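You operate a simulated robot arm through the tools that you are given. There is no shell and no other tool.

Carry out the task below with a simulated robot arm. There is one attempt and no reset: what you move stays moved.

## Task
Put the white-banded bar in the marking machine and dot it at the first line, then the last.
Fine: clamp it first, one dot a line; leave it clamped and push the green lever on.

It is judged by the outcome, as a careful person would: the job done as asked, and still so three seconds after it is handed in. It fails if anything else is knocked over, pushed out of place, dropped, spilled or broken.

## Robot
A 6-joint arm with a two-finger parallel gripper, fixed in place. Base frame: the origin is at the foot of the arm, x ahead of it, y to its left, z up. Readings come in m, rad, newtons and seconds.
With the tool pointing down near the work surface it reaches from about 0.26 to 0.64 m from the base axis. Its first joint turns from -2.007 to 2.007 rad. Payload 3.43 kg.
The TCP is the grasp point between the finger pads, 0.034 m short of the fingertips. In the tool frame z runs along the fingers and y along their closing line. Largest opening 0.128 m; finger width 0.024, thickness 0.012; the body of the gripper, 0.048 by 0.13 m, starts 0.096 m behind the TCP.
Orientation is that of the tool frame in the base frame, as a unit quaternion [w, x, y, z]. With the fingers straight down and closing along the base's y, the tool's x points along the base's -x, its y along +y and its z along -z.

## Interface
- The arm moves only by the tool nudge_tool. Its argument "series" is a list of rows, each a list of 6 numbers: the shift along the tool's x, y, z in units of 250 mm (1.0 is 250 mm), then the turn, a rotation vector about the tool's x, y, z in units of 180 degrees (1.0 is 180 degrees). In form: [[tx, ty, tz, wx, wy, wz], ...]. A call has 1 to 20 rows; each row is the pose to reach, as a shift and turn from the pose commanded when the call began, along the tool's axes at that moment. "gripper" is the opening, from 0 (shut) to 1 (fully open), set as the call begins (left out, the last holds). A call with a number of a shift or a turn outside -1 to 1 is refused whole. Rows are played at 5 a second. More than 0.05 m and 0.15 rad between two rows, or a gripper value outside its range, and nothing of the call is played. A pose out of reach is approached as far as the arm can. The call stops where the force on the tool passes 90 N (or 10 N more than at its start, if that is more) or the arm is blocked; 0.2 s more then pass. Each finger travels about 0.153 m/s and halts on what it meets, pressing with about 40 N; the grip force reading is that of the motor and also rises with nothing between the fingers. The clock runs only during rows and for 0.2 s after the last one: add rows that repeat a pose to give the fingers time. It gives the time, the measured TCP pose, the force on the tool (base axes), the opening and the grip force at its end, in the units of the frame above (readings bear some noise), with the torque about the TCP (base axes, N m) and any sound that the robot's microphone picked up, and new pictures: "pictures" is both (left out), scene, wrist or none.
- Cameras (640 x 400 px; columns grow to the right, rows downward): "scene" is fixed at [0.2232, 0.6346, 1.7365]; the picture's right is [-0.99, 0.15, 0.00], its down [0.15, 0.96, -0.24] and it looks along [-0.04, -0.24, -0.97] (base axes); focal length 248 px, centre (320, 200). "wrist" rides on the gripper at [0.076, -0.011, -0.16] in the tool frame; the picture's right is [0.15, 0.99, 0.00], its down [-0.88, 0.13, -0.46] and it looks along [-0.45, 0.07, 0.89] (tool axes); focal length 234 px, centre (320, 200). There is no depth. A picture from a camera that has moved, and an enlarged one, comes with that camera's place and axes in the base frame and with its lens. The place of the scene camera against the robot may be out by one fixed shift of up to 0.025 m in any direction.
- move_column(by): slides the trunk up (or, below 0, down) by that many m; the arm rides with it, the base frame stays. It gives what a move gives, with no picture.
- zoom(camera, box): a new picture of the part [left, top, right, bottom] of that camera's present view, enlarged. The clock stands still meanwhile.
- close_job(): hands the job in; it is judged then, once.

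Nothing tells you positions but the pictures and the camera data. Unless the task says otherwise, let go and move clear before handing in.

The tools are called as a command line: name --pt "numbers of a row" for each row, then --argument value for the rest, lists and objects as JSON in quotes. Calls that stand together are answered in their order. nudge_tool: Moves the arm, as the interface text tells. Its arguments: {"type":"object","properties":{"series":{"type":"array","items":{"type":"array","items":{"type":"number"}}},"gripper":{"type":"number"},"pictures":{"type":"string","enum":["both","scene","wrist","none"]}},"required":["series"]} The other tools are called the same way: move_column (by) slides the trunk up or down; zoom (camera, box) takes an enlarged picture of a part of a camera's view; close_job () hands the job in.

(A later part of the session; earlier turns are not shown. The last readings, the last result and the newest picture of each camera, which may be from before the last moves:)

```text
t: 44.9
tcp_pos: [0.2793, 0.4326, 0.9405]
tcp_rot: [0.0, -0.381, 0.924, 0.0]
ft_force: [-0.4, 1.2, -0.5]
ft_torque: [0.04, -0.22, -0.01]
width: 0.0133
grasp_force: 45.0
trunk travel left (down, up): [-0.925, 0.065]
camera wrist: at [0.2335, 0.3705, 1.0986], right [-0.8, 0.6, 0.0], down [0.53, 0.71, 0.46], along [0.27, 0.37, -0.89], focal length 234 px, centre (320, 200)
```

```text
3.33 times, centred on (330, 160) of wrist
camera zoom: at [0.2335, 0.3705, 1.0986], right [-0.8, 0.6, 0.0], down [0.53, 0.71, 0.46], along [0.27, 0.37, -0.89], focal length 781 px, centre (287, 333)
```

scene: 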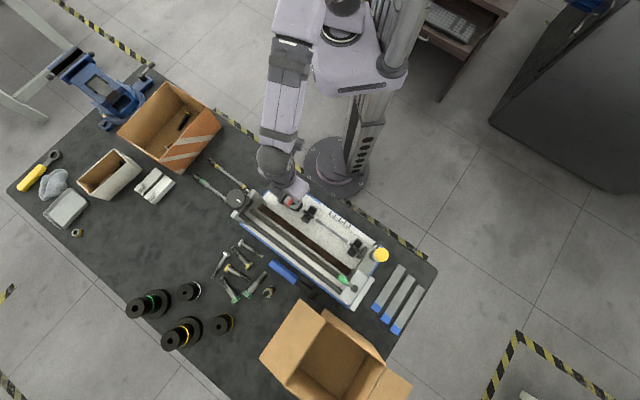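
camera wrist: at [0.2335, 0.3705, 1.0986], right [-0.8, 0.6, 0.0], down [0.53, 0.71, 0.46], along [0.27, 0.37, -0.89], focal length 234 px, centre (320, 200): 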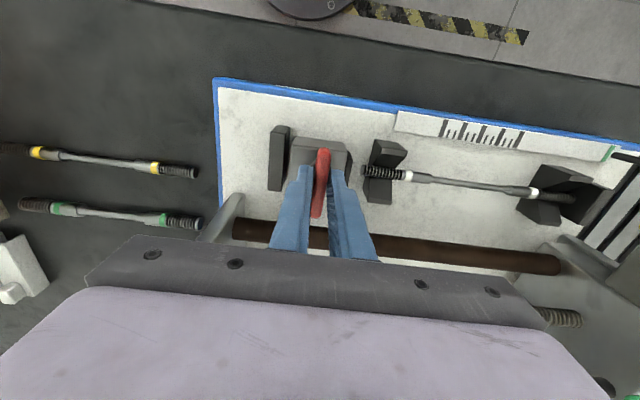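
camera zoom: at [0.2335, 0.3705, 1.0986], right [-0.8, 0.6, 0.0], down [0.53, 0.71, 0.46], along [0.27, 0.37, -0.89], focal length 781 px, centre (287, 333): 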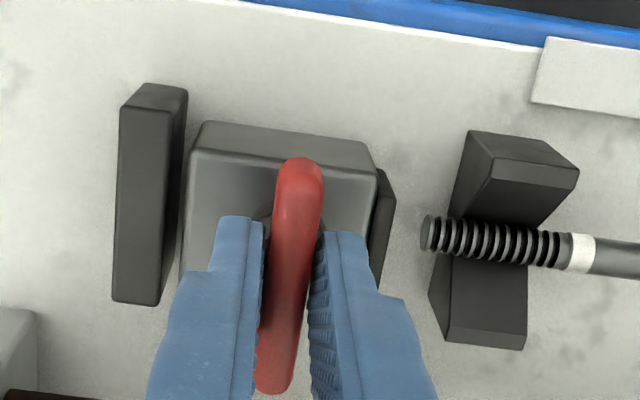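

Handle gripped. I'll try a small clockwise turn first (the usual tightening sense) and read the torque.

nudge_tool --pt "0 0 0 0 0 0.02" --pt "0 0 0 0 0 0.04" --pt "0 0 0 0 0 0.056" --pictures "wrist"

zoom --camera "wrist" --box '[260, 100, 400, 220]'

```text
t: 45.7
tcp_pos: [0.2788, 0.433, 0.9405]
tcp_rot: [0.0, -0.298, 0.955, 0.0]
ft_force: [-2.4, 3.6, 2.7]
ft_torque: [-0.26, 0.3, 0.02]
width: 0.0133
grasp_force: 45.3
trunk travel left (down, up): [-0.925, 0.065]
camera wrist: at [0.223, 0.3799, 1.0986], right [-0.68, 0.73, 0.0], down [0.65, 0.61, 0.46], along [0.33, 0.31, -0.89], focal length 234 px, centre (320, 200)
```

wrist: 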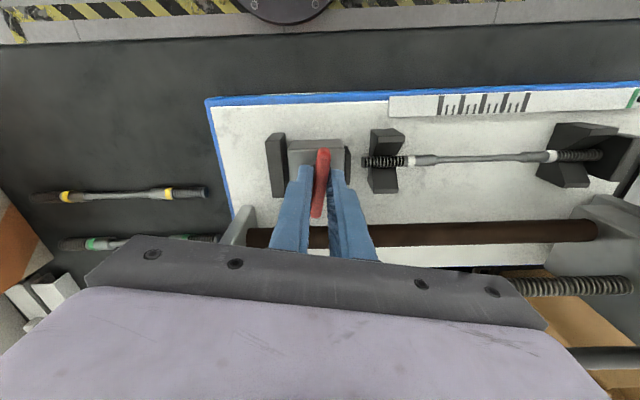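

```text
3.33 times, centred on (330, 160) of wrist
camera zoom: at [0.223, 0.3799, 1.0986], right [-0.68, 0.73, 0.0], down [0.65, 0.61, 0.46], along [0.33, 0.31, -0.89], focal length 781 px, centre (287, 333)
```

zoom: 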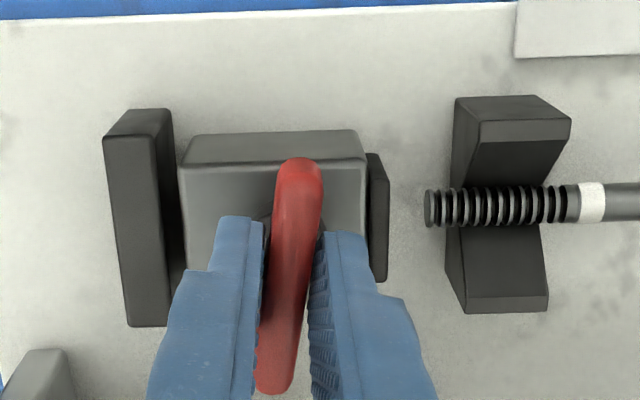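

Turning clockwise pushes the pad out toward the bar with little resistance, so this is the clamping direction. Continuing the turn.

nudge_tool --pt "0 0 0 0 0 0.03" --pt "0 0 0 0 0 0.06" --pt "0 0 0 0 0 0.09" --pt "0 0 0 0 0 0.11" --pictures "wrist"

zoom --camera "wrist" --box '[260, 100, 400, 220]'

```text
t: 46.7
tcp_pos: [0.2793, 0.4339, 0.9406]
tcp_rot: [0.001, -0.129, 0.992, 0.0]
ft_force: [-7.5, 8.7, 2.4]
ft_torque: [0.17, 0.23, 0.06]
width: 0.0132
grasp_force: 45.1
trunk travel left (down, up): [-0.925, 0.065]
camera wrist: at [0.2077, 0.4029, 1.0986], right [-0.39, 0.92, 0.0], down [0.82, 0.35, 0.46], along [0.42, 0.18, -0.89], focal length 234 px, centre (320, 200)
```

wrist: 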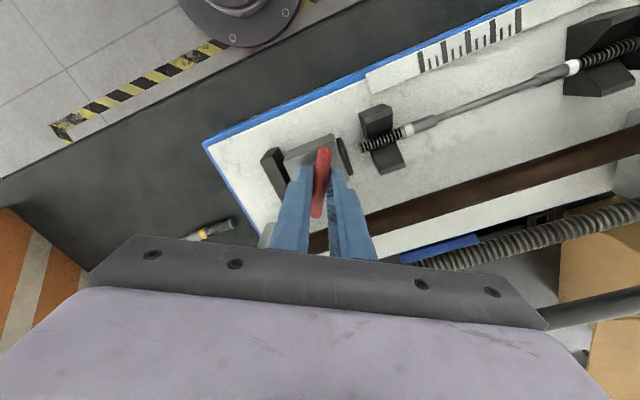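

```text
3.33 times, centred on (330, 160) of wrist
camera zoom: at [0.2077, 0.4029, 1.0986], right [-0.39, 0.92, 0.0], down [0.82, 0.35, 0.46], along [0.42, 0.18, -0.89], focal length 781 px, centre (287, 333)
```

zoom: 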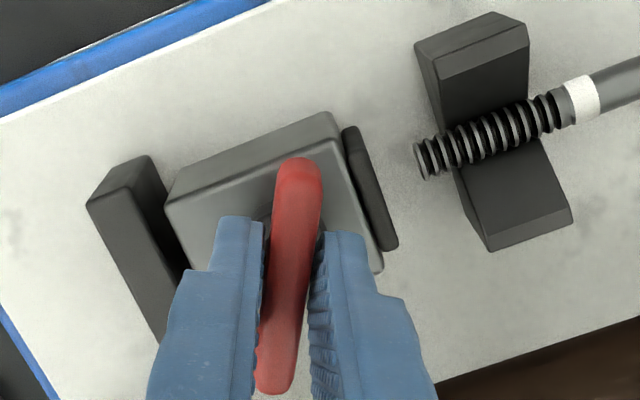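

The clamp body/pad is advancing and carrying the handle slightly with it. I'll keep turning while following it a few millimetres toward the bar.

nudge_tool --pt "0.002 0.004 0 0 0 0.03" --pt "0.004 0.007 0 0 0 0.06" --pt "0.006 0.01 0 0 0 0.09" --pt "0.006 0.01 0 0 0 0.11" --pictures "wrist"

zoom --camera "wrist" --box '[260, 100, 400, 220]'

zoom --camera "scene" --box '[265, 170, 345, 225]'

```text
t: 47.7
tcp_pos: [0.2762, 0.4373, 0.9403]
tcp_rot: [0.001, 0.043, 0.999, 0.0]
ft_force: [-6.7, 13.3, 2.1]
ft_torque: [0.23, 0.14, 0.02]
width: 0.0133
grasp_force: 44.8
trunk travel left (down, up): [-0.925, 0.065]
camera wrist: at [0.1995, 0.4311, 1.0985], right [-0.06, 1.0, 0.0], down [0.89, 0.05, 0.46], along [0.46, 0.03, -0.89], focal length 234 px, centre (320, 200)
```

wrist: 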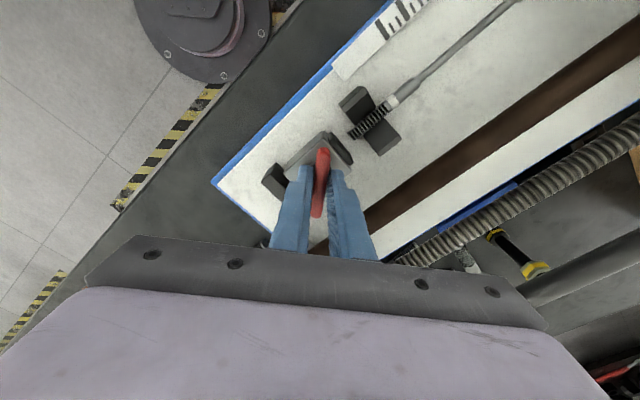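

```text
3.33 times, centred on (330, 160) of wrist
camera zoom: at [0.1995, 0.4311, 1.0985], right [-0.06, 1.0, 0.0], down [0.89, 0.05, 0.46], along [0.46, 0.03, -0.89], focal length 781 px, centre (287, 333)
```

zoom: 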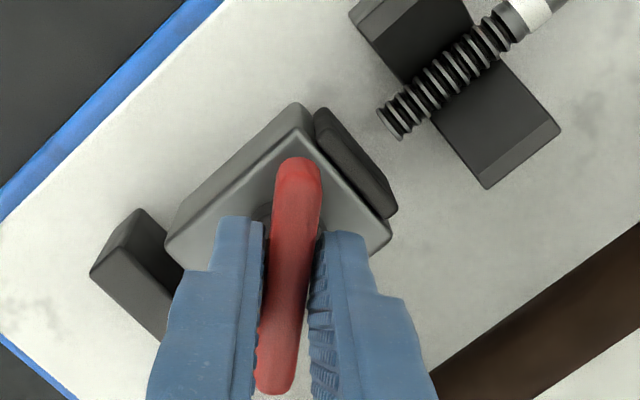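

```text
7.27 times, centred on (305, 198) of scene
camera zoom: at [0.2232, 0.6346, 1.7365], right [-0.99, 0.15, 0.0], down [0.15, 0.96, -0.24], along [-0.04, -0.24, -0.97], focal length 1803 px, centre (429, 218)
```

zoom: 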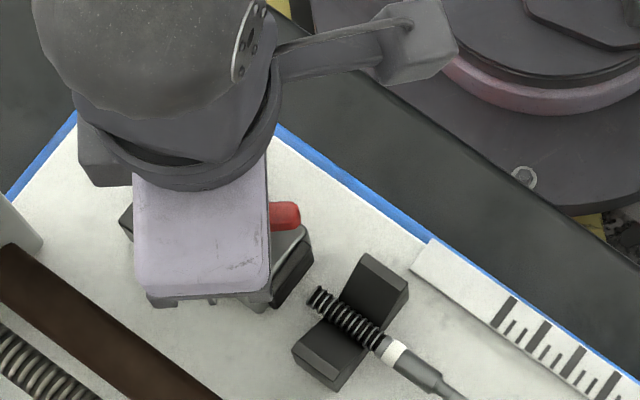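

The pad is nearing the bar end. Continuing the turn and following.

nudge_tool --pt "0.005 0.004 0 0 0 0.028" --pt "0.01 0.008 0 0 0 0.056" --pt "0.015 0.013 0 0 0 0.084" --pt "0.015 0.013 0 0 0 0.11" --pictures "wrist"

zoom --camera "wrist" --box '[260, 60, 440, 220]'

zoom --camera "scene" --box '[265, 170, 345, 225]'

```text
t: 48.7
tcp_pos: [0.2748, 0.4405, 0.9416]
tcp_rot: [0.001, 0.214, 0.977, 0.001]
ft_force: [-4.7, 13.0, 5.9]
ft_torque: [0.07, -0.2, 0.07]
width: 0.0133
grasp_force: 44.6
trunk travel left (down, up): [-0.925, 0.065]
camera wrist: at [0.1995, 0.4607, 1.0985], right [0.28, 0.96, 0.0], down [0.85, -0.25, 0.46], along [0.44, -0.13, -0.89], focal length 234 px, centre (320, 200)
```

wrist: 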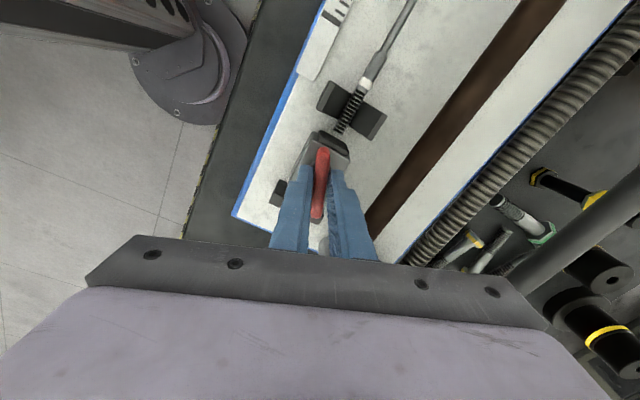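

```text
2.50 times, centred on (350, 140) of wrist
camera zoom: at [0.1995, 0.4607, 1.0985], right [0.28, 0.96, 0.0], down [0.85, -0.25, 0.46], along [0.44, -0.13, -0.89], focal length 585 px, centre (245, 350)
```

zoom: 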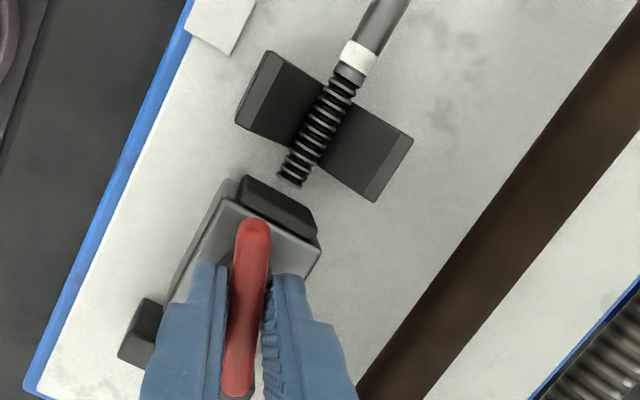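

```text
7.27 times, centred on (305, 198) of scene
camera zoom: at [0.2232, 0.6346, 1.7365], right [-0.99, 0.15, 0.0], down [0.15, 0.96, -0.24], along [-0.04, -0.24, -0.97], focal length 1803 px, centre (429, 218)
```

zoom: 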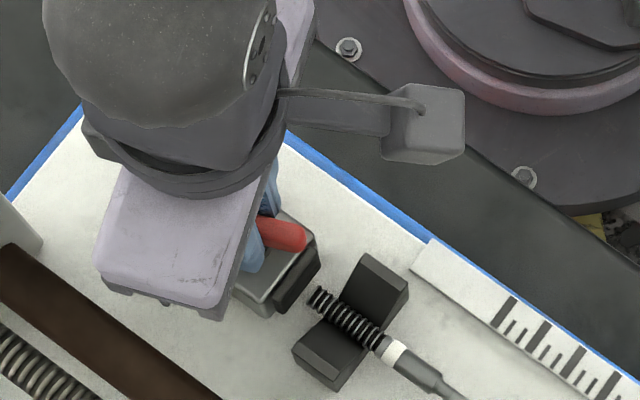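

Almost there; the pad is about 5 mm from the bar end. Continuing to the 90° position.

nudge_tool --pt "0.005 0.004 0 0 0 0.028" --pt "0.011 0.008 0 0 0 0.056" --pt "0.0167 0.0126 0 0 0 0.084" --pt "0.0167 0.0126 0 0 0 0.11" --pictures "wrist"

zoom --camera "wrist" --box '[260, 60, 440, 220]'

zoom --camera "scene" --box '[265, 170, 345, 225]'

```text
t: 49.7
tcp_pos: [0.2704, 0.4436, 0.942]
tcp_rot: [0.0, 0.379, 0.925, 0.0]
ft_force: [-4.1, 11.9, 9.4]
ft_torque: [0.02, -0.01, 0.0]
width: 0.0136
grasp_force: 44.7
trunk travel left (down, up): [-0.925, 0.065]
camera wrist: at [0.2083, 0.4882, 1.0986], right [0.59, 0.81, 0.0], down [0.72, -0.53, 0.46], along [0.37, -0.27, -0.89], focal length 234 px, centre (320, 200)
```

wrist: 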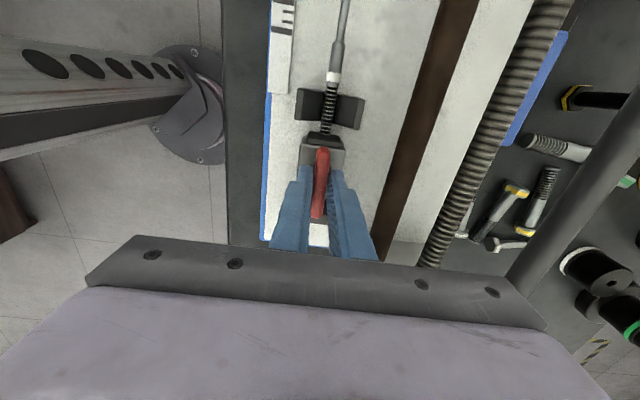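

```text
2.50 times, centred on (350, 140) of wrist
camera zoom: at [0.2083, 0.4882, 1.0986], right [0.59, 0.81, 0.0], down [0.72, -0.53, 0.46], along [0.37, -0.27, -0.89], focal length 585 px, centre (245, 350)
```

zoom: 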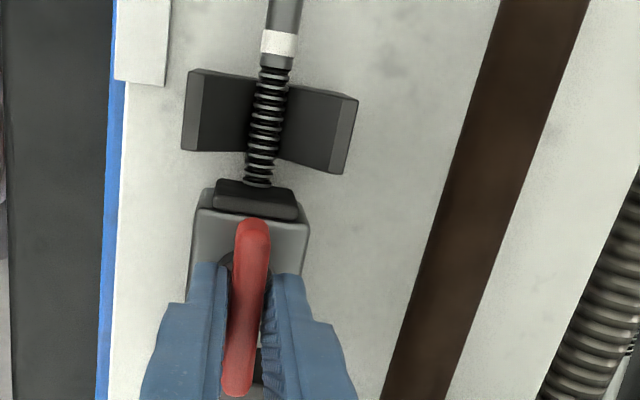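

```text
7.27 times, centred on (305, 198) of scene
camera zoom: at [0.2232, 0.6346, 1.7365], right [-0.99, 0.15, 0.0], down [0.15, 0.96, -0.24], along [-0.04, -0.24, -0.97], focal length 1803 px, centre (429, 218)
```

zoom: 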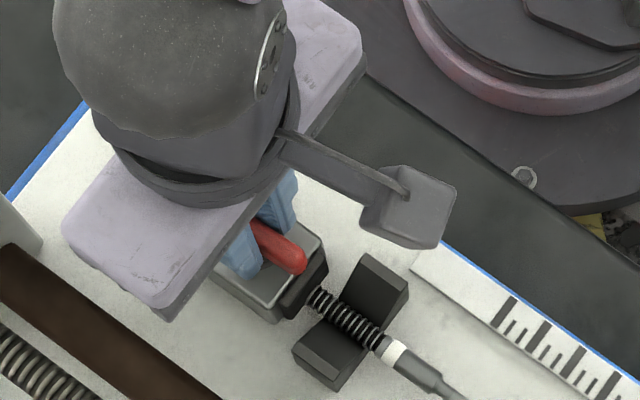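

The pad has reached the bar end after 90° of turn. I'll try a little further to feel whether it tightens or has a stop.

nudge_tool --pt "0.002 0.001 0 0 0 0.02" --pt "0.004 0.002 0 0 0 0.04" --pt "0.004 0.002 0 0 0 0.05" --pictures "wrist"

zoom --camera "wrist" --box '[260, 60, 440, 220]'

```text
t: 50.5
tcp_pos: [0.2698, 0.4446, 0.9414]
tcp_rot: [0.0, 0.451, 0.892, -0.001]
ft_force: [-8.1, 10.9, 7.4]
ft_torque: [0.15, 0.28, 0.02]
width: 0.0132
grasp_force: 45.1
trunk travel left (down, up): [-0.925, 0.065]
camera wrist: at [0.2155, 0.4983, 1.0986], right [0.71, 0.71, 0.0], down [0.63, -0.63, 0.46], along [0.32, -0.32, -0.89], focal length 234 px, centre (320, 200)
```

wrist: 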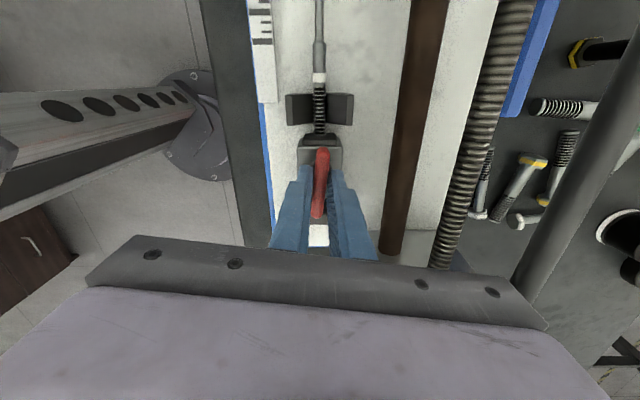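

```text
2.50 times, centred on (350, 140) of wrist
camera zoom: at [0.2155, 0.4983, 1.0986], right [0.71, 0.71, 0.0], down [0.63, -0.63, 0.46], along [0.32, -0.32, -0.89], focal length 585 px, centre (245, 350)
```

zoom: 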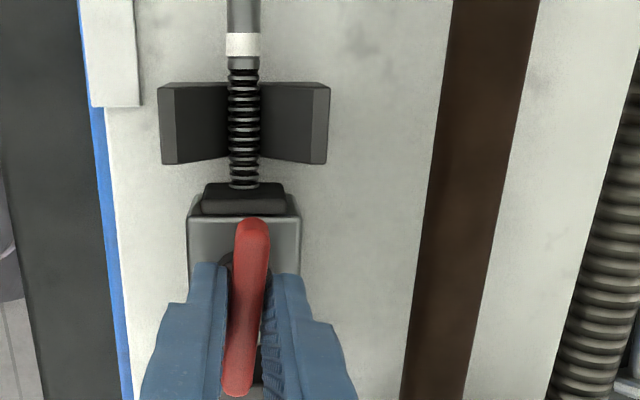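

Still turning freely with almost no torque. Continuing in small steps until it firms up.

nudge_tool --pt "0.001 0 0 0 0 0.02" --pt "0.002 0 0 0 0 0.04" --pt "0.003 0 0 0 0 0.056" --pictures "wrist"

zoom --camera "wrist" --box '[260, 60, 440, 220]'

zoom --camera "scene" --box '[265, 170, 345, 225]'

```text
t: 51.3
tcp_pos: [0.2688, 0.4448, 0.9412]
tcp_rot: [0.0, 0.528, 0.849, 0.001]
ft_force: [-6.9, 11.0, 8.3]
ft_torque: [0.15, 0.35, 0.03]
width: 0.0132
grasp_force: 45.6
trunk travel left (down, up): [-0.925, 0.065]
camera wrist: at [0.2253, 0.5077, 1.0985], right [0.82, 0.57, 0.0], down [0.51, -0.73, 0.46], along [0.26, -0.37, -0.89], focal length 234 px, centre (320, 200)
```

wrist: 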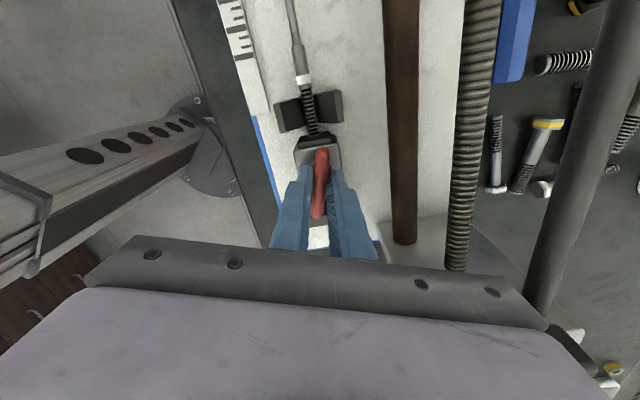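

```text
2.50 times, centred on (350, 140) of wrist
camera zoom: at [0.2253, 0.5077, 1.0985], right [0.82, 0.57, 0.0], down [0.51, -0.73, 0.46], along [0.26, -0.37, -0.89], focal length 585 px, centre (245, 350)
```

zoom: 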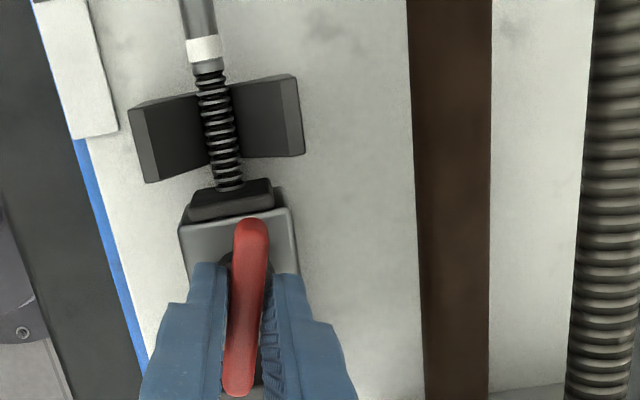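

```text
7.27 times, centred on (305, 198) of scene
camera zoom: at [0.2232, 0.6346, 1.7365], right [-0.99, 0.15, 0.0], down [0.15, 0.96, -0.24], along [-0.04, -0.24, -0.97], focal length 1803 px, centre (429, 218)
```

zoom: 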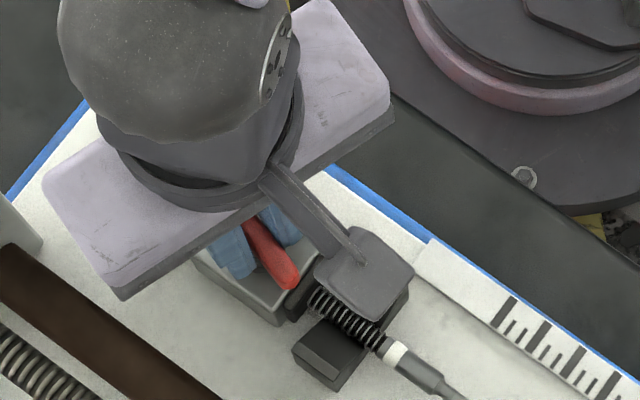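

I'll check whether the bar is against the far stop, then continue turning a bit.

zoom --camera "scene" --box '[325, 215, 385, 265]'

nudge_tool --pt "0 0 0 0 0 0.02" --pt "0 0 0 0 0 0.04" --pt "0 0 0 0 0 0.056" --pictures "wrist"

zoom --camera "wrist" --box '[240, 60, 420, 220]'

```text
8.00 times, centred on (355, 240) of scene
camera zoom: at [0.2232, 0.6346, 1.7365], right [-0.99, 0.15, 0.0], down [0.15, 0.96, -0.24], along [-0.04, -0.24, -0.97], focal length 1984 px, centre (40, -120)
```

zoom: 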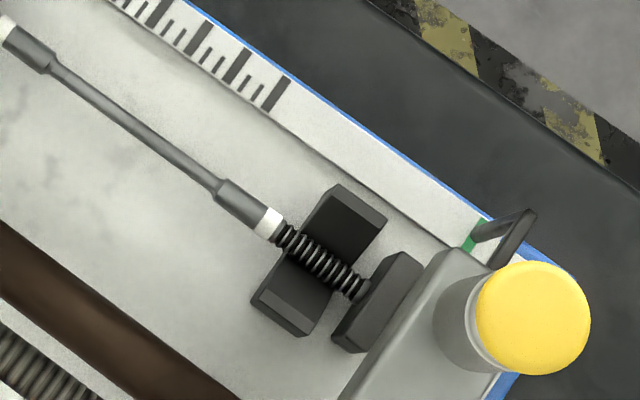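

```text
t: 52.1
tcp_pos: [0.2683, 0.4464, 0.9428]
tcp_rot: [0.001, 0.598, 0.801, 0.001]
ft_force: [-8.0, 10.3, 6.9]
ft_torque: [0.18, 0.75, 1.27]
width: 0.0138
grasp_force: 44.2
trunk travel left (down, up): [-0.925, 0.065]
camera wrist: at [0.2366, 0.5141, 1.0984], right [0.91, 0.42, 0.0], down [0.37, -0.81, 0.46], along [0.19, -0.41, -0.89], focal length 234 px, centre (320, 200)
```

wrist: 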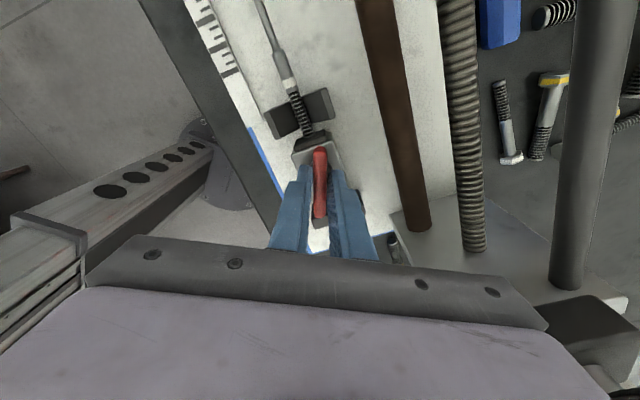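

```text
2.50 times, centred on (330, 140) of wrist
camera zoom: at [0.2366, 0.5141, 1.0984], right [0.91, 0.42, 0.0], down [0.37, -0.81, 0.46], along [0.19, -0.41, -0.89], focal length 585 px, centre (295, 350)
```

zoom: 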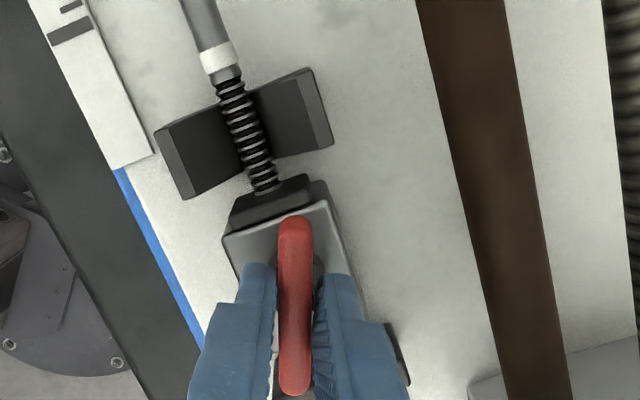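

The handle has come up against a firm stop (1.3 N·m) with the bar pressed between pad and stop — it is clamped. Releasing the handle and rising clear.

nudge_tool --pt "0 0 0 0 0 0" --pt "0 0 0 0 0 0" --pt "0 0 0 0 0 0" --gripper 0.22 --pictures "none"

nudge_tool --pt "0 0 -0.05 0 0 0" --pt "0 0 -0.15 0 0 0" --pt "0 0 -0.3 0 0 0" --pt "0 0 -0.45 0 0 0" --pt "0 0 -0.56 0 0 0" --pt "0 0 -0.56 0 0 0"

zoom --camera "wrist" --box '[240, 60, 420, 220]'

```text
t: 52.9
tcp_pos: [0.2702, 0.4445, 0.9404]
tcp_rot: [0.0, 0.6, 0.8, 0.0]
ft_force: [-0.4, -0.3, -1.0]
ft_torque: [-0.02, -0.01, -0.02]
width: 0.0282
grasp_force: 0.1
trunk travel left (down, up): [-0.925, 0.065]
```

```text
t: 54.3
tcp_pos: [0.2707, 0.4439, 1.0799]
tcp_rot: [0.0, 0.6, 0.8, 0.0]
ft_force: [0.2, 0.2, -0.3]
ft_torque: [-0.03, 0.02, 0.0]
width: 0.0281
grasp_force: 0.0
trunk travel left (down, up): [-0.925, 0.065]
camera wrist: at [0.2382, 0.5134, 1.2386], right [0.91, 0.42, 0.0], down [0.37, -0.81, 0.46], along [0.19, -0.41, -0.89], focal length 234 px, centre (320, 200)
```

scene: 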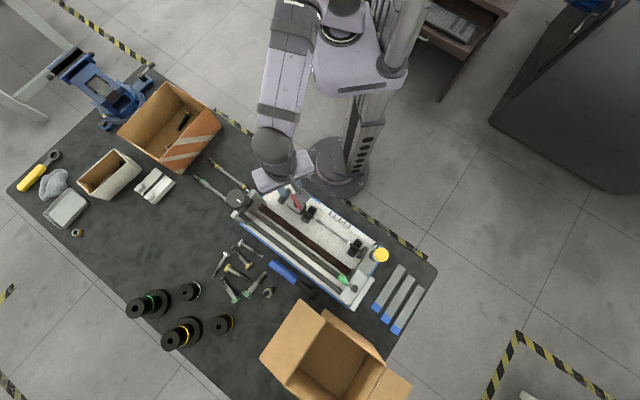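
wrist: 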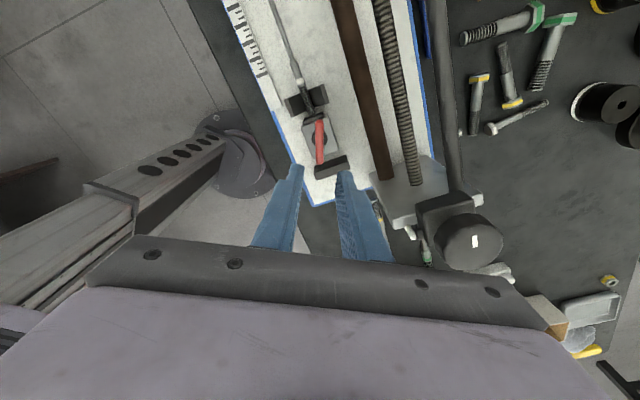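

```text
2.50 times, centred on (330, 140) of wrist
camera zoom: at [0.2382, 0.5134, 1.2386], right [0.91, 0.42, 0.0], down [0.37, -0.81, 0.46], along [0.19, -0.41, -0.89], focal length 585 px, centre (295, 350)
```

zoom: 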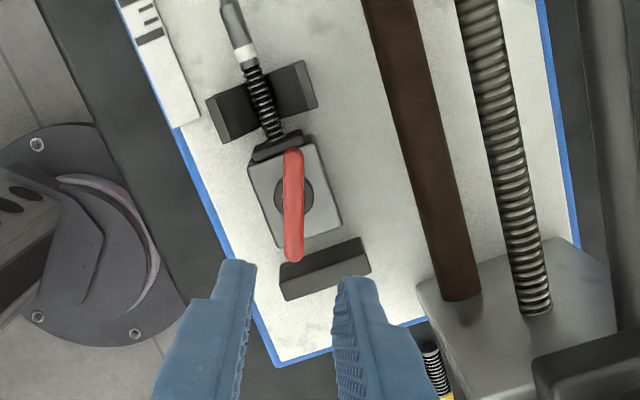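

The bar is clamped and stays so. Now let me study the drive end (knob and white lever) from this pose before touching the carriage.

zoom --camera "wrist" --box '[360, 150, 520, 280]'

zoom --camera "scene" --box '[325, 215, 395, 310]'

```text
3.08 times, centred on (440, 215) of wrist
camera zoom: at [0.2382, 0.5134, 1.2386], right [0.91, 0.42, 0.0], down [0.37, -0.81, 0.46], along [0.19, -0.41, -0.89], focal length 720 px, centre (-49, 154)
```

zoom: 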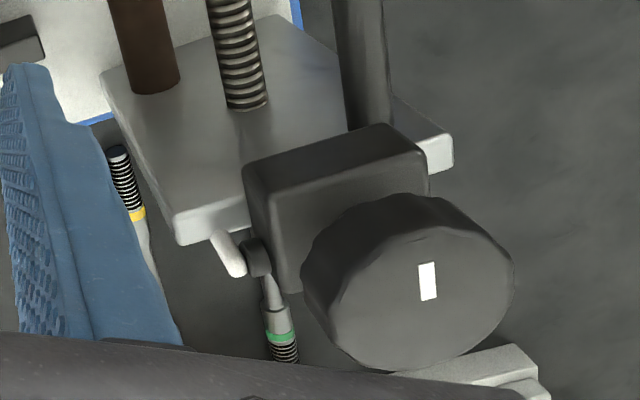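

```text
4.21 times, centred on (360, 262) of scene
camera zoom: at [0.2232, 0.6346, 1.7365], right [-0.99, 0.15, 0.0], down [0.15, 0.96, -0.24], along [-0.04, -0.24, -0.97], focal length 1044 px, centre (152, -63)
```

zoom: 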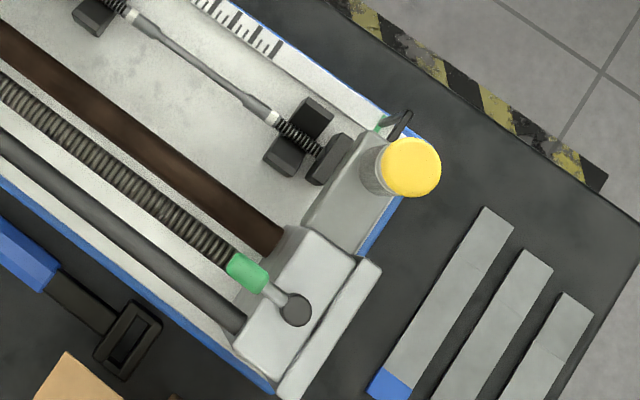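

Next I'll go look at the carriage head closely from the operator side, with the fingers turned to straddle it along the travel direction.

nudge_tool --pt "0.043 -0.04 -0.07 0 0 -0.0411" --pt "0.087 -0.079 -0.14 0 0 -0.0823" --pt "0.13 -0.119 -0.21 0 0 -0.1234" --pt "0.173 -0.158 -0.28 0 0 -0.1645" --pt "0.216 -0.198 -0.28 0 0 -0.2056" --pt "0.26 -0.237 -0.28 0 0 -0.2468" --pt "0.303 -0.277 -0.28 0 0 -0.2879" --pt "0.346 -0.316 -0.28 0 0 -0.329" --pt "0.389 -0.356 -0.28 0 0 -0.3701" --pt "0.433 -0.395 -0.28 0 0 -0.4113" --pt "0.476 -0.435 -0.28 0 0 -0.4524" --pt "0.519 -0.474 -0.28 0 0 -0.4935" --pt "0.562 -0.514 -0.28 0 0 -0.5346" --pt "0.606 -0.553 -0.28 0 0 -0.5758" --pt "0.649 -0.593 -0.28 0 0 -0.6169" --pt "0.692 -0.632 -0.28 0 0 -0.658" --pt "0.692 -0.632 -0.28 0 0 -0.658" --gripper 0.6

zoom --camera "wrist" --box '[260, 60, 460, 220]'

```text
t: 57.9
tcp_pos: [0.0711, 0.5662, 1.1506]
tcp_rot: [-0.001, -0.382, 0.924, 0.001]
ft_force: [0.1, -0.2, 0.4]
ft_torque: [0.03, 0.01, -0.03]
width: 0.077
grasp_force: 0.1
trunk travel left (down, up): [-0.925, 0.065]
camera wrist: at [0.0247, 0.504, 1.3084], right [-0.8, 0.6, 0.0], down [0.53, 0.71, 0.46], along [0.27, 0.37, -0.89], focal length 234 px, centre (320, 200)
```

scene: 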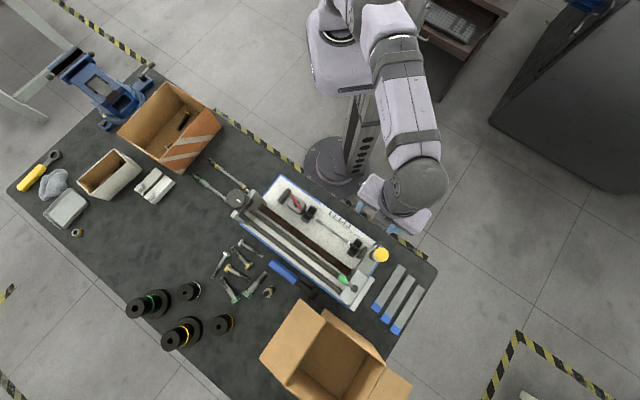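
wrist: 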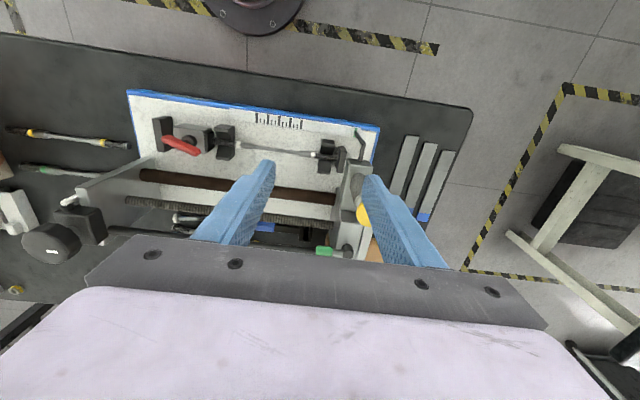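

```text
2.50 times, centred on (360, 140) of wrist
camera zoom: at [0.0247, 0.504, 1.3084], right [-0.8, 0.6, 0.0], down [0.53, 0.71, 0.46], along [0.27, 0.37, -0.89], focal length 585 px, centre (220, 350)
```

zoom: 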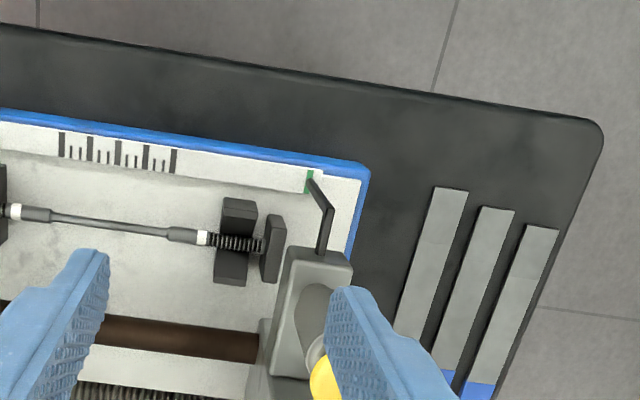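

I need the head's height to choose a safe contact. Zooming tightly on the carriage head here and in the scene view.

zoom --camera "wrist" --box '[320, 110, 400, 260]'

zoom --camera "wrist" --box '[330, 120, 390, 180]'

zoom --camera "scene" --box '[345, 235, 400, 275]'

```text
2.67 times, centred on (360, 185) of wrist
camera zoom: at [0.0247, 0.504, 1.3084], right [-0.8, 0.6, 0.0], down [0.53, 0.71, 0.46], along [0.27, 0.37, -0.89], focal length 624 px, centre (213, 240)
```

zoom: 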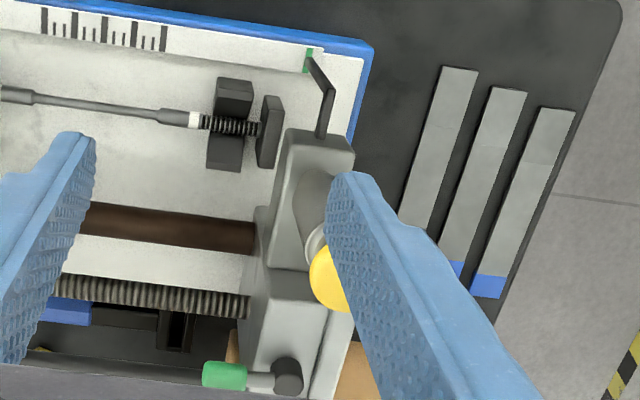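

```text
6.67 times, centred on (360, 150) of wrist
camera zoom: at [0.0247, 0.504, 1.3084], right [-0.8, 0.6, 0.0], down [0.53, 0.71, 0.46], along [0.27, 0.37, -0.89], focal length 1561 px, centre (53, 533)
```

zoom: 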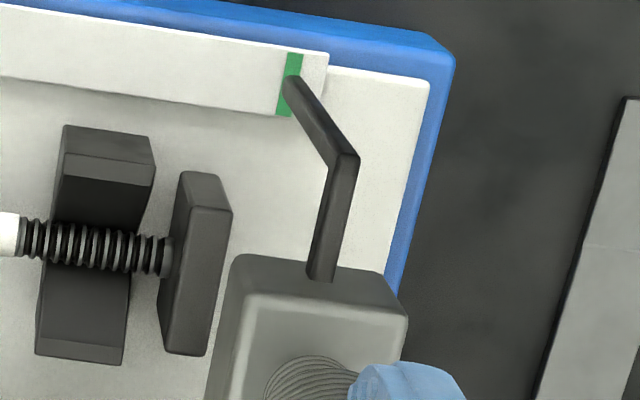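

```text
10.00 times, centred on (372, 255) of scene
camera zoom: at [0.2232, 0.6346, 1.7365], right [-0.99, 0.15, 0.0], down [0.15, 0.96, -0.24], along [-0.04, -0.24, -0.97], focal length 2479 px, centre (-205, -350)
```

zoom: 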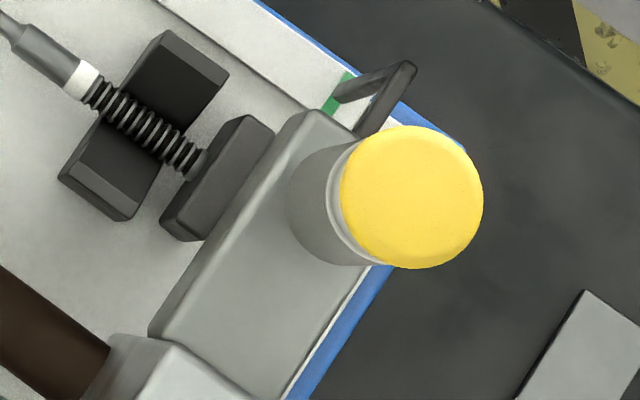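

Better triangulation puts the head at a≈0.40–0.44, top z≈0.957, with the yellow cap at z≈1.07 directly above the bar line. I'll tilt the fingers 30° so they can straddle the head without the palm touching the cap.

nudge_tool --pt "0.06 0.05 0.04 0 -0.033 0" --pt "0.12 0.11 0.08 0 -0.067 0" --pt "0.18 0.17 0.12 0 -0.1 0" --pt "0.24 0.23 0.16 0 -0.133 0" --pt "0.282 0.28 0.202 0 -0.1667 0" --pt "0.282 0.28 0.202 0 -0.1667 0"

zoom --camera "wrist" --box '[220, 60, 420, 240]'

```text
t: 59.5
tcp_pos: [-0.001, 0.5699, 1.1033]
tcp_rot: [0.242, -0.345, 0.902, 0.095]
ft_force: [-0.1, -0.6, 0.3]
ft_torque: [0.01, 0.03, -0.04]
width: 0.0767
grasp_force: 0.1
trunk travel left (down, up): [-0.925, 0.065]
stopped in row 6: the arm was blocked; the commanded pose is now the measured one
camera wrist: at [-0.1016, 0.4625, 1.2015], right [-0.76, 0.65, -0.07], down [0.31, 0.45, 0.84], along [0.58, 0.61, -0.54], focal length 234 px, centre (320, 200)
```

scene: 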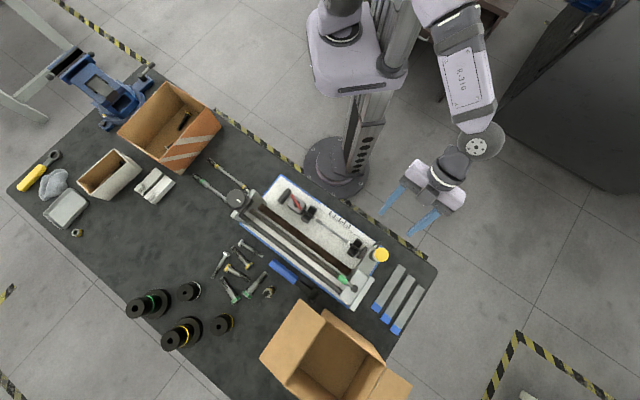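
wrist: 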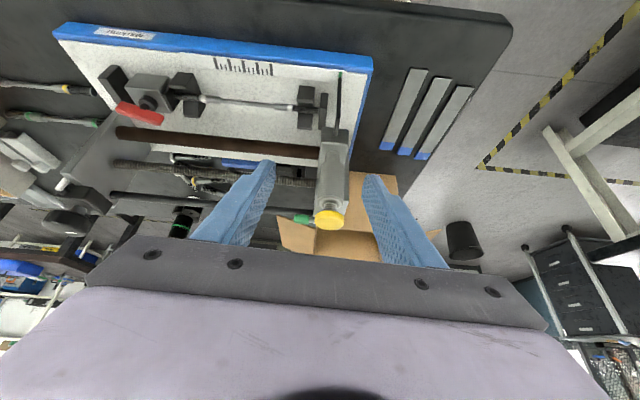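

```text
2.22 times, centred on (320, 150) of wrist
camera zoom: at [-0.1016, 0.4625, 1.2015], right [-0.76, 0.65, -0.07], down [0.31, 0.45, 0.84], along [0.58, 0.61, -0.54], focal length 520 px, centre (320, 311)
```

zoom: 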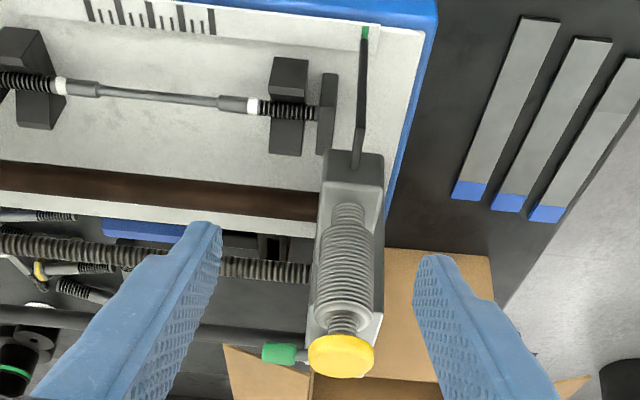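

The arm reached a joint limit at this tilt, ending about 3° skewed, which is tolerable. The head and plunger are nicely framed between the fingers; I'll move to a pre-grasp point just above and in front of the head.

nudge_tool --pt "-0.005 0.025 0.1 0 0 0" --pt "-0.01 0.05 0.2 0 0 0" --pt "-0.018 0.0736 0.3176 0 0 0" --pt "-0.018 0.0736 0.3176 0 0 0"

zoom --camera "wrist" --box '[220, 40, 420, 240]'

zoom --camera "scene" --box '[330, 210, 430, 290]'

```text
t: 60.5
tcp_pos: [0.0174, 0.6113, 1.0385]
tcp_rot: [0.242, -0.347, 0.901, 0.095]
ft_force: [-0.8, -0.6, 0.2]
ft_torque: [0.03, 0.0, -0.01]
width: 0.0767
grasp_force: 0.0
trunk travel left (down, up): [-0.925, 0.065]
camera wrist: at [-0.0833, 0.5043, 1.1359], right [-0.76, 0.65, -0.07], down [0.31, 0.45, 0.84], along [0.57, 0.61, -0.54], focal length 234 px, centre (320, 200)
```

scene: 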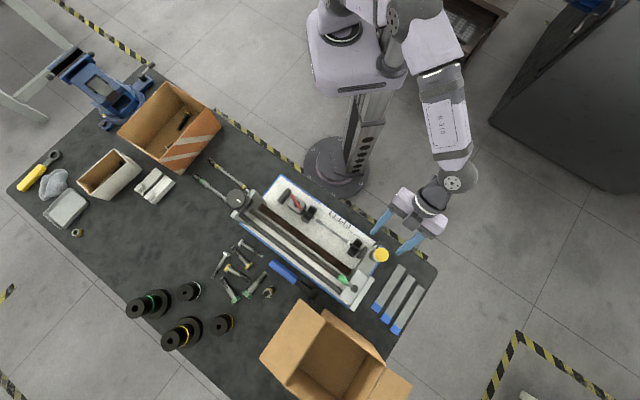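
wrist: 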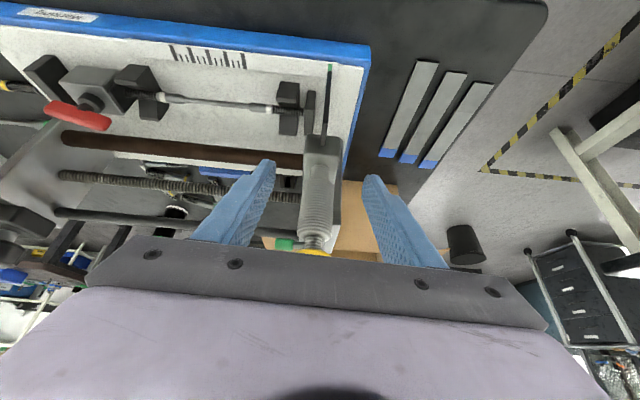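

```text
2.00 times, centred on (320, 140) of wrist
camera zoom: at [-0.0833, 0.5043, 1.1359], right [-0.76, 0.65, -0.07], down [0.31, 0.45, 0.84], along [0.57, 0.61, -0.54], focal length 468 px, centre (320, 320)
```

zoom: 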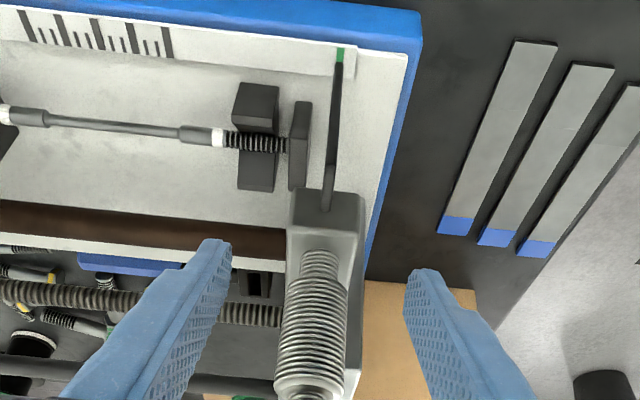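

```text
5.00 times, centred on (380, 250) of scene
camera zoom: at [0.2232, 0.6346, 1.7365], right [-0.99, 0.15, 0.0], down [0.15, 0.96, -0.24], along [-0.04, -0.24, -0.97], focal length 1240 px, centre (20, -50)
```

zoom: 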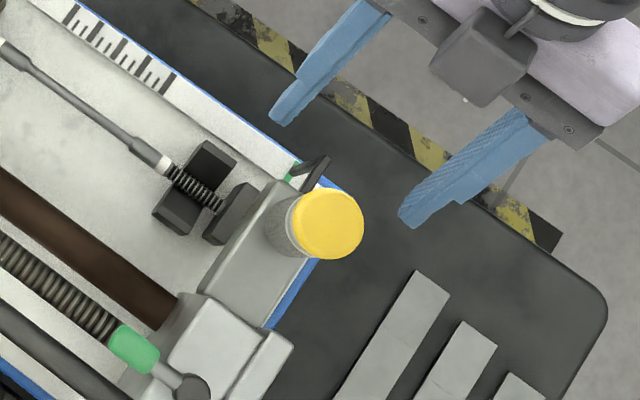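

My geometry is confirmed (head centre ~5 mm to one side, edge 92 mm ahead). I'll advance along the finger direction so the fingers straddle the head.

nudge_tool --pt "0 0.01 0.1 0 0 0" --pt "0 0.02 0.2 0 0 0" --pt "0 0.02 0.3 0 0 0" --pt "0 0.02 0.3 0 0 0"

zoom --camera "wrist" --box '[220, 60, 420, 240]'

zoom --camera "scene" --box '[330, 210, 430, 290]'

```text
t: 61.5
tcp_pos: [0.0424, 0.6414, 0.9731]
tcp_rot: [0.242, -0.346, 0.902, 0.096]
ft_force: [-0.3, 0.2, -0.3]
ft_torque: [0.01, 0.0, 0.01]
width: 0.0767
grasp_force: 0.1
trunk travel left (down, up): [-0.925, 0.065]
camera wrist: at [-0.0588, 0.5341, 1.0706], right [-0.76, 0.65, -0.07], down [0.31, 0.45, 0.84], along [0.57, 0.61, -0.54], focal length 234 px, centre (320, 200)
```

scene: 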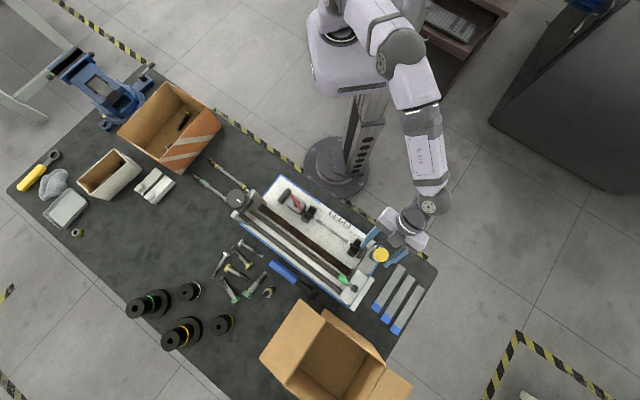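
wrist: 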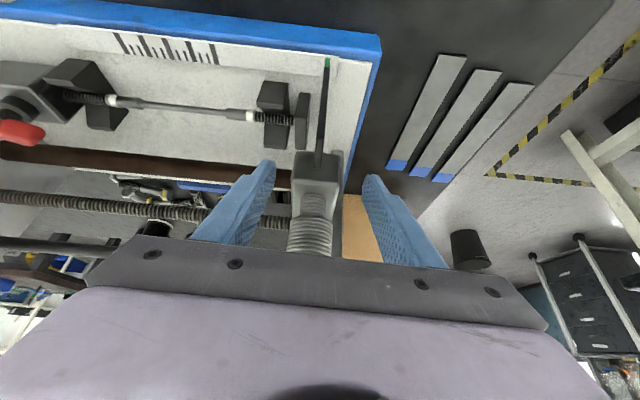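

```text
2.22 times, centred on (320, 150) of wrist
camera zoom: at [-0.0588, 0.5341, 1.0706], right [-0.76, 0.65, -0.07], down [0.31, 0.45, 0.84], along [0.57, 0.61, -0.54], focal length 520 px, centre (320, 311)
```

zoom: 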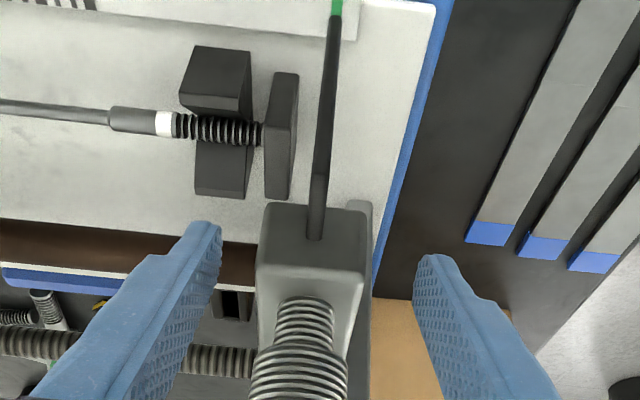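

```text
5.00 times, centred on (380, 250) of scene
camera zoom: at [0.2232, 0.6346, 1.7365], right [-0.99, 0.15, 0.0], down [0.15, 0.96, -0.24], along [-0.04, -0.24, -0.97], focal length 1240 px, centre (20, -50)
```

zoom: 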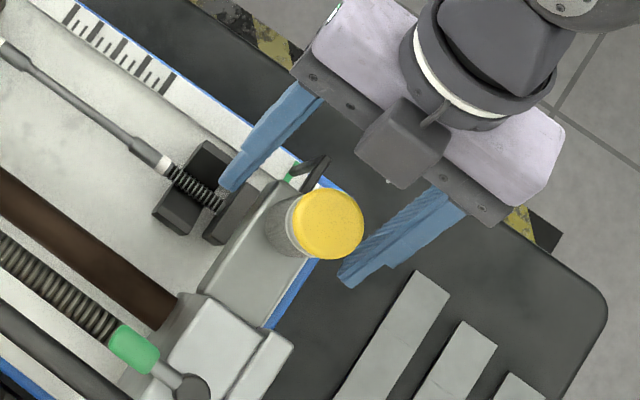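

Fingers straddle the head symmetrically. Advancing the last 33 mm.

nudge_tool --pt "0 0 0.07 0 0 0" --pt "0 0 0.132 0 0 0" --pt "0 0 0.132 0 0 0"

zoom --camera "wrist" --box '[220, 60, 420, 240]'

zoom --camera "scene" --box '[330, 210, 430, 290]'

```text
t: 62.3
tcp_pos: [0.0547, 0.6518, 0.9457]
tcp_rot: [0.243, -0.346, 0.901, 0.096]
ft_force: [0.5, 1.0, 0.2]
ft_torque: [-0.01, -0.03, 0.02]
width: 0.0768
grasp_force: 0.1
trunk travel left (down, up): [-0.925, 0.065]
camera wrist: at [-0.0468, 0.5451, 1.0421], right [-0.76, 0.65, -0.07], down [0.31, 0.45, 0.84], along [0.57, 0.61, -0.54], focal length 234 px, centre (320, 200)
```

scene: 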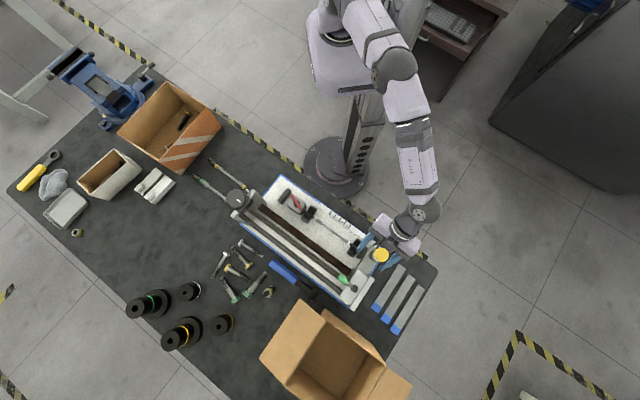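
wrist: 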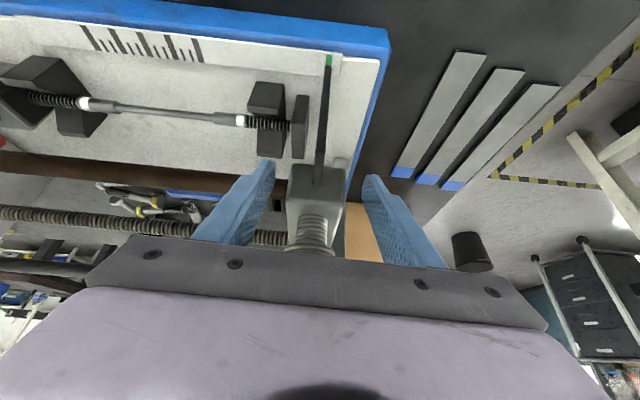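

```text
2.22 times, centred on (320, 150) of wrist
camera zoom: at [-0.0468, 0.5451, 1.0421], right [-0.76, 0.65, -0.07], down [0.31, 0.45, 0.84], along [0.57, 0.61, -0.54], focal length 520 px, centre (320, 311)
```

zoom: 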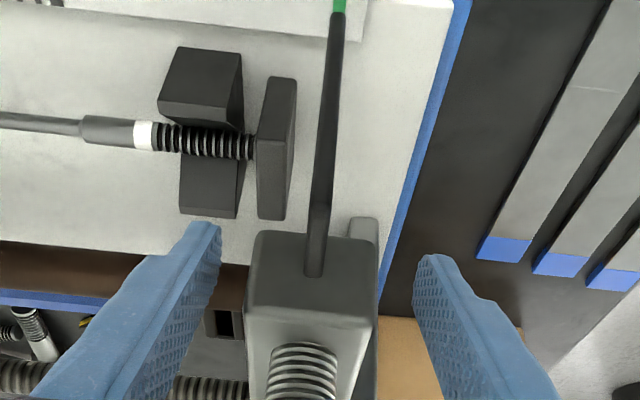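

```text
5.00 times, centred on (380, 250) of scene
camera zoom: at [0.2232, 0.6346, 1.7365], right [-0.99, 0.15, 0.0], down [0.15, 0.96, -0.24], along [-0.04, -0.24, -0.97], focal length 1240 px, centre (20, -50)
```

zoom: 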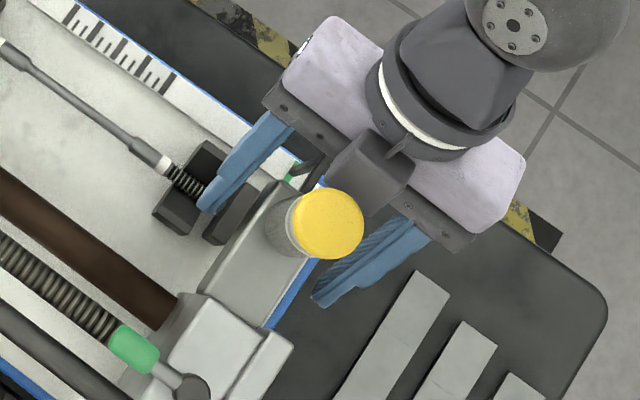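

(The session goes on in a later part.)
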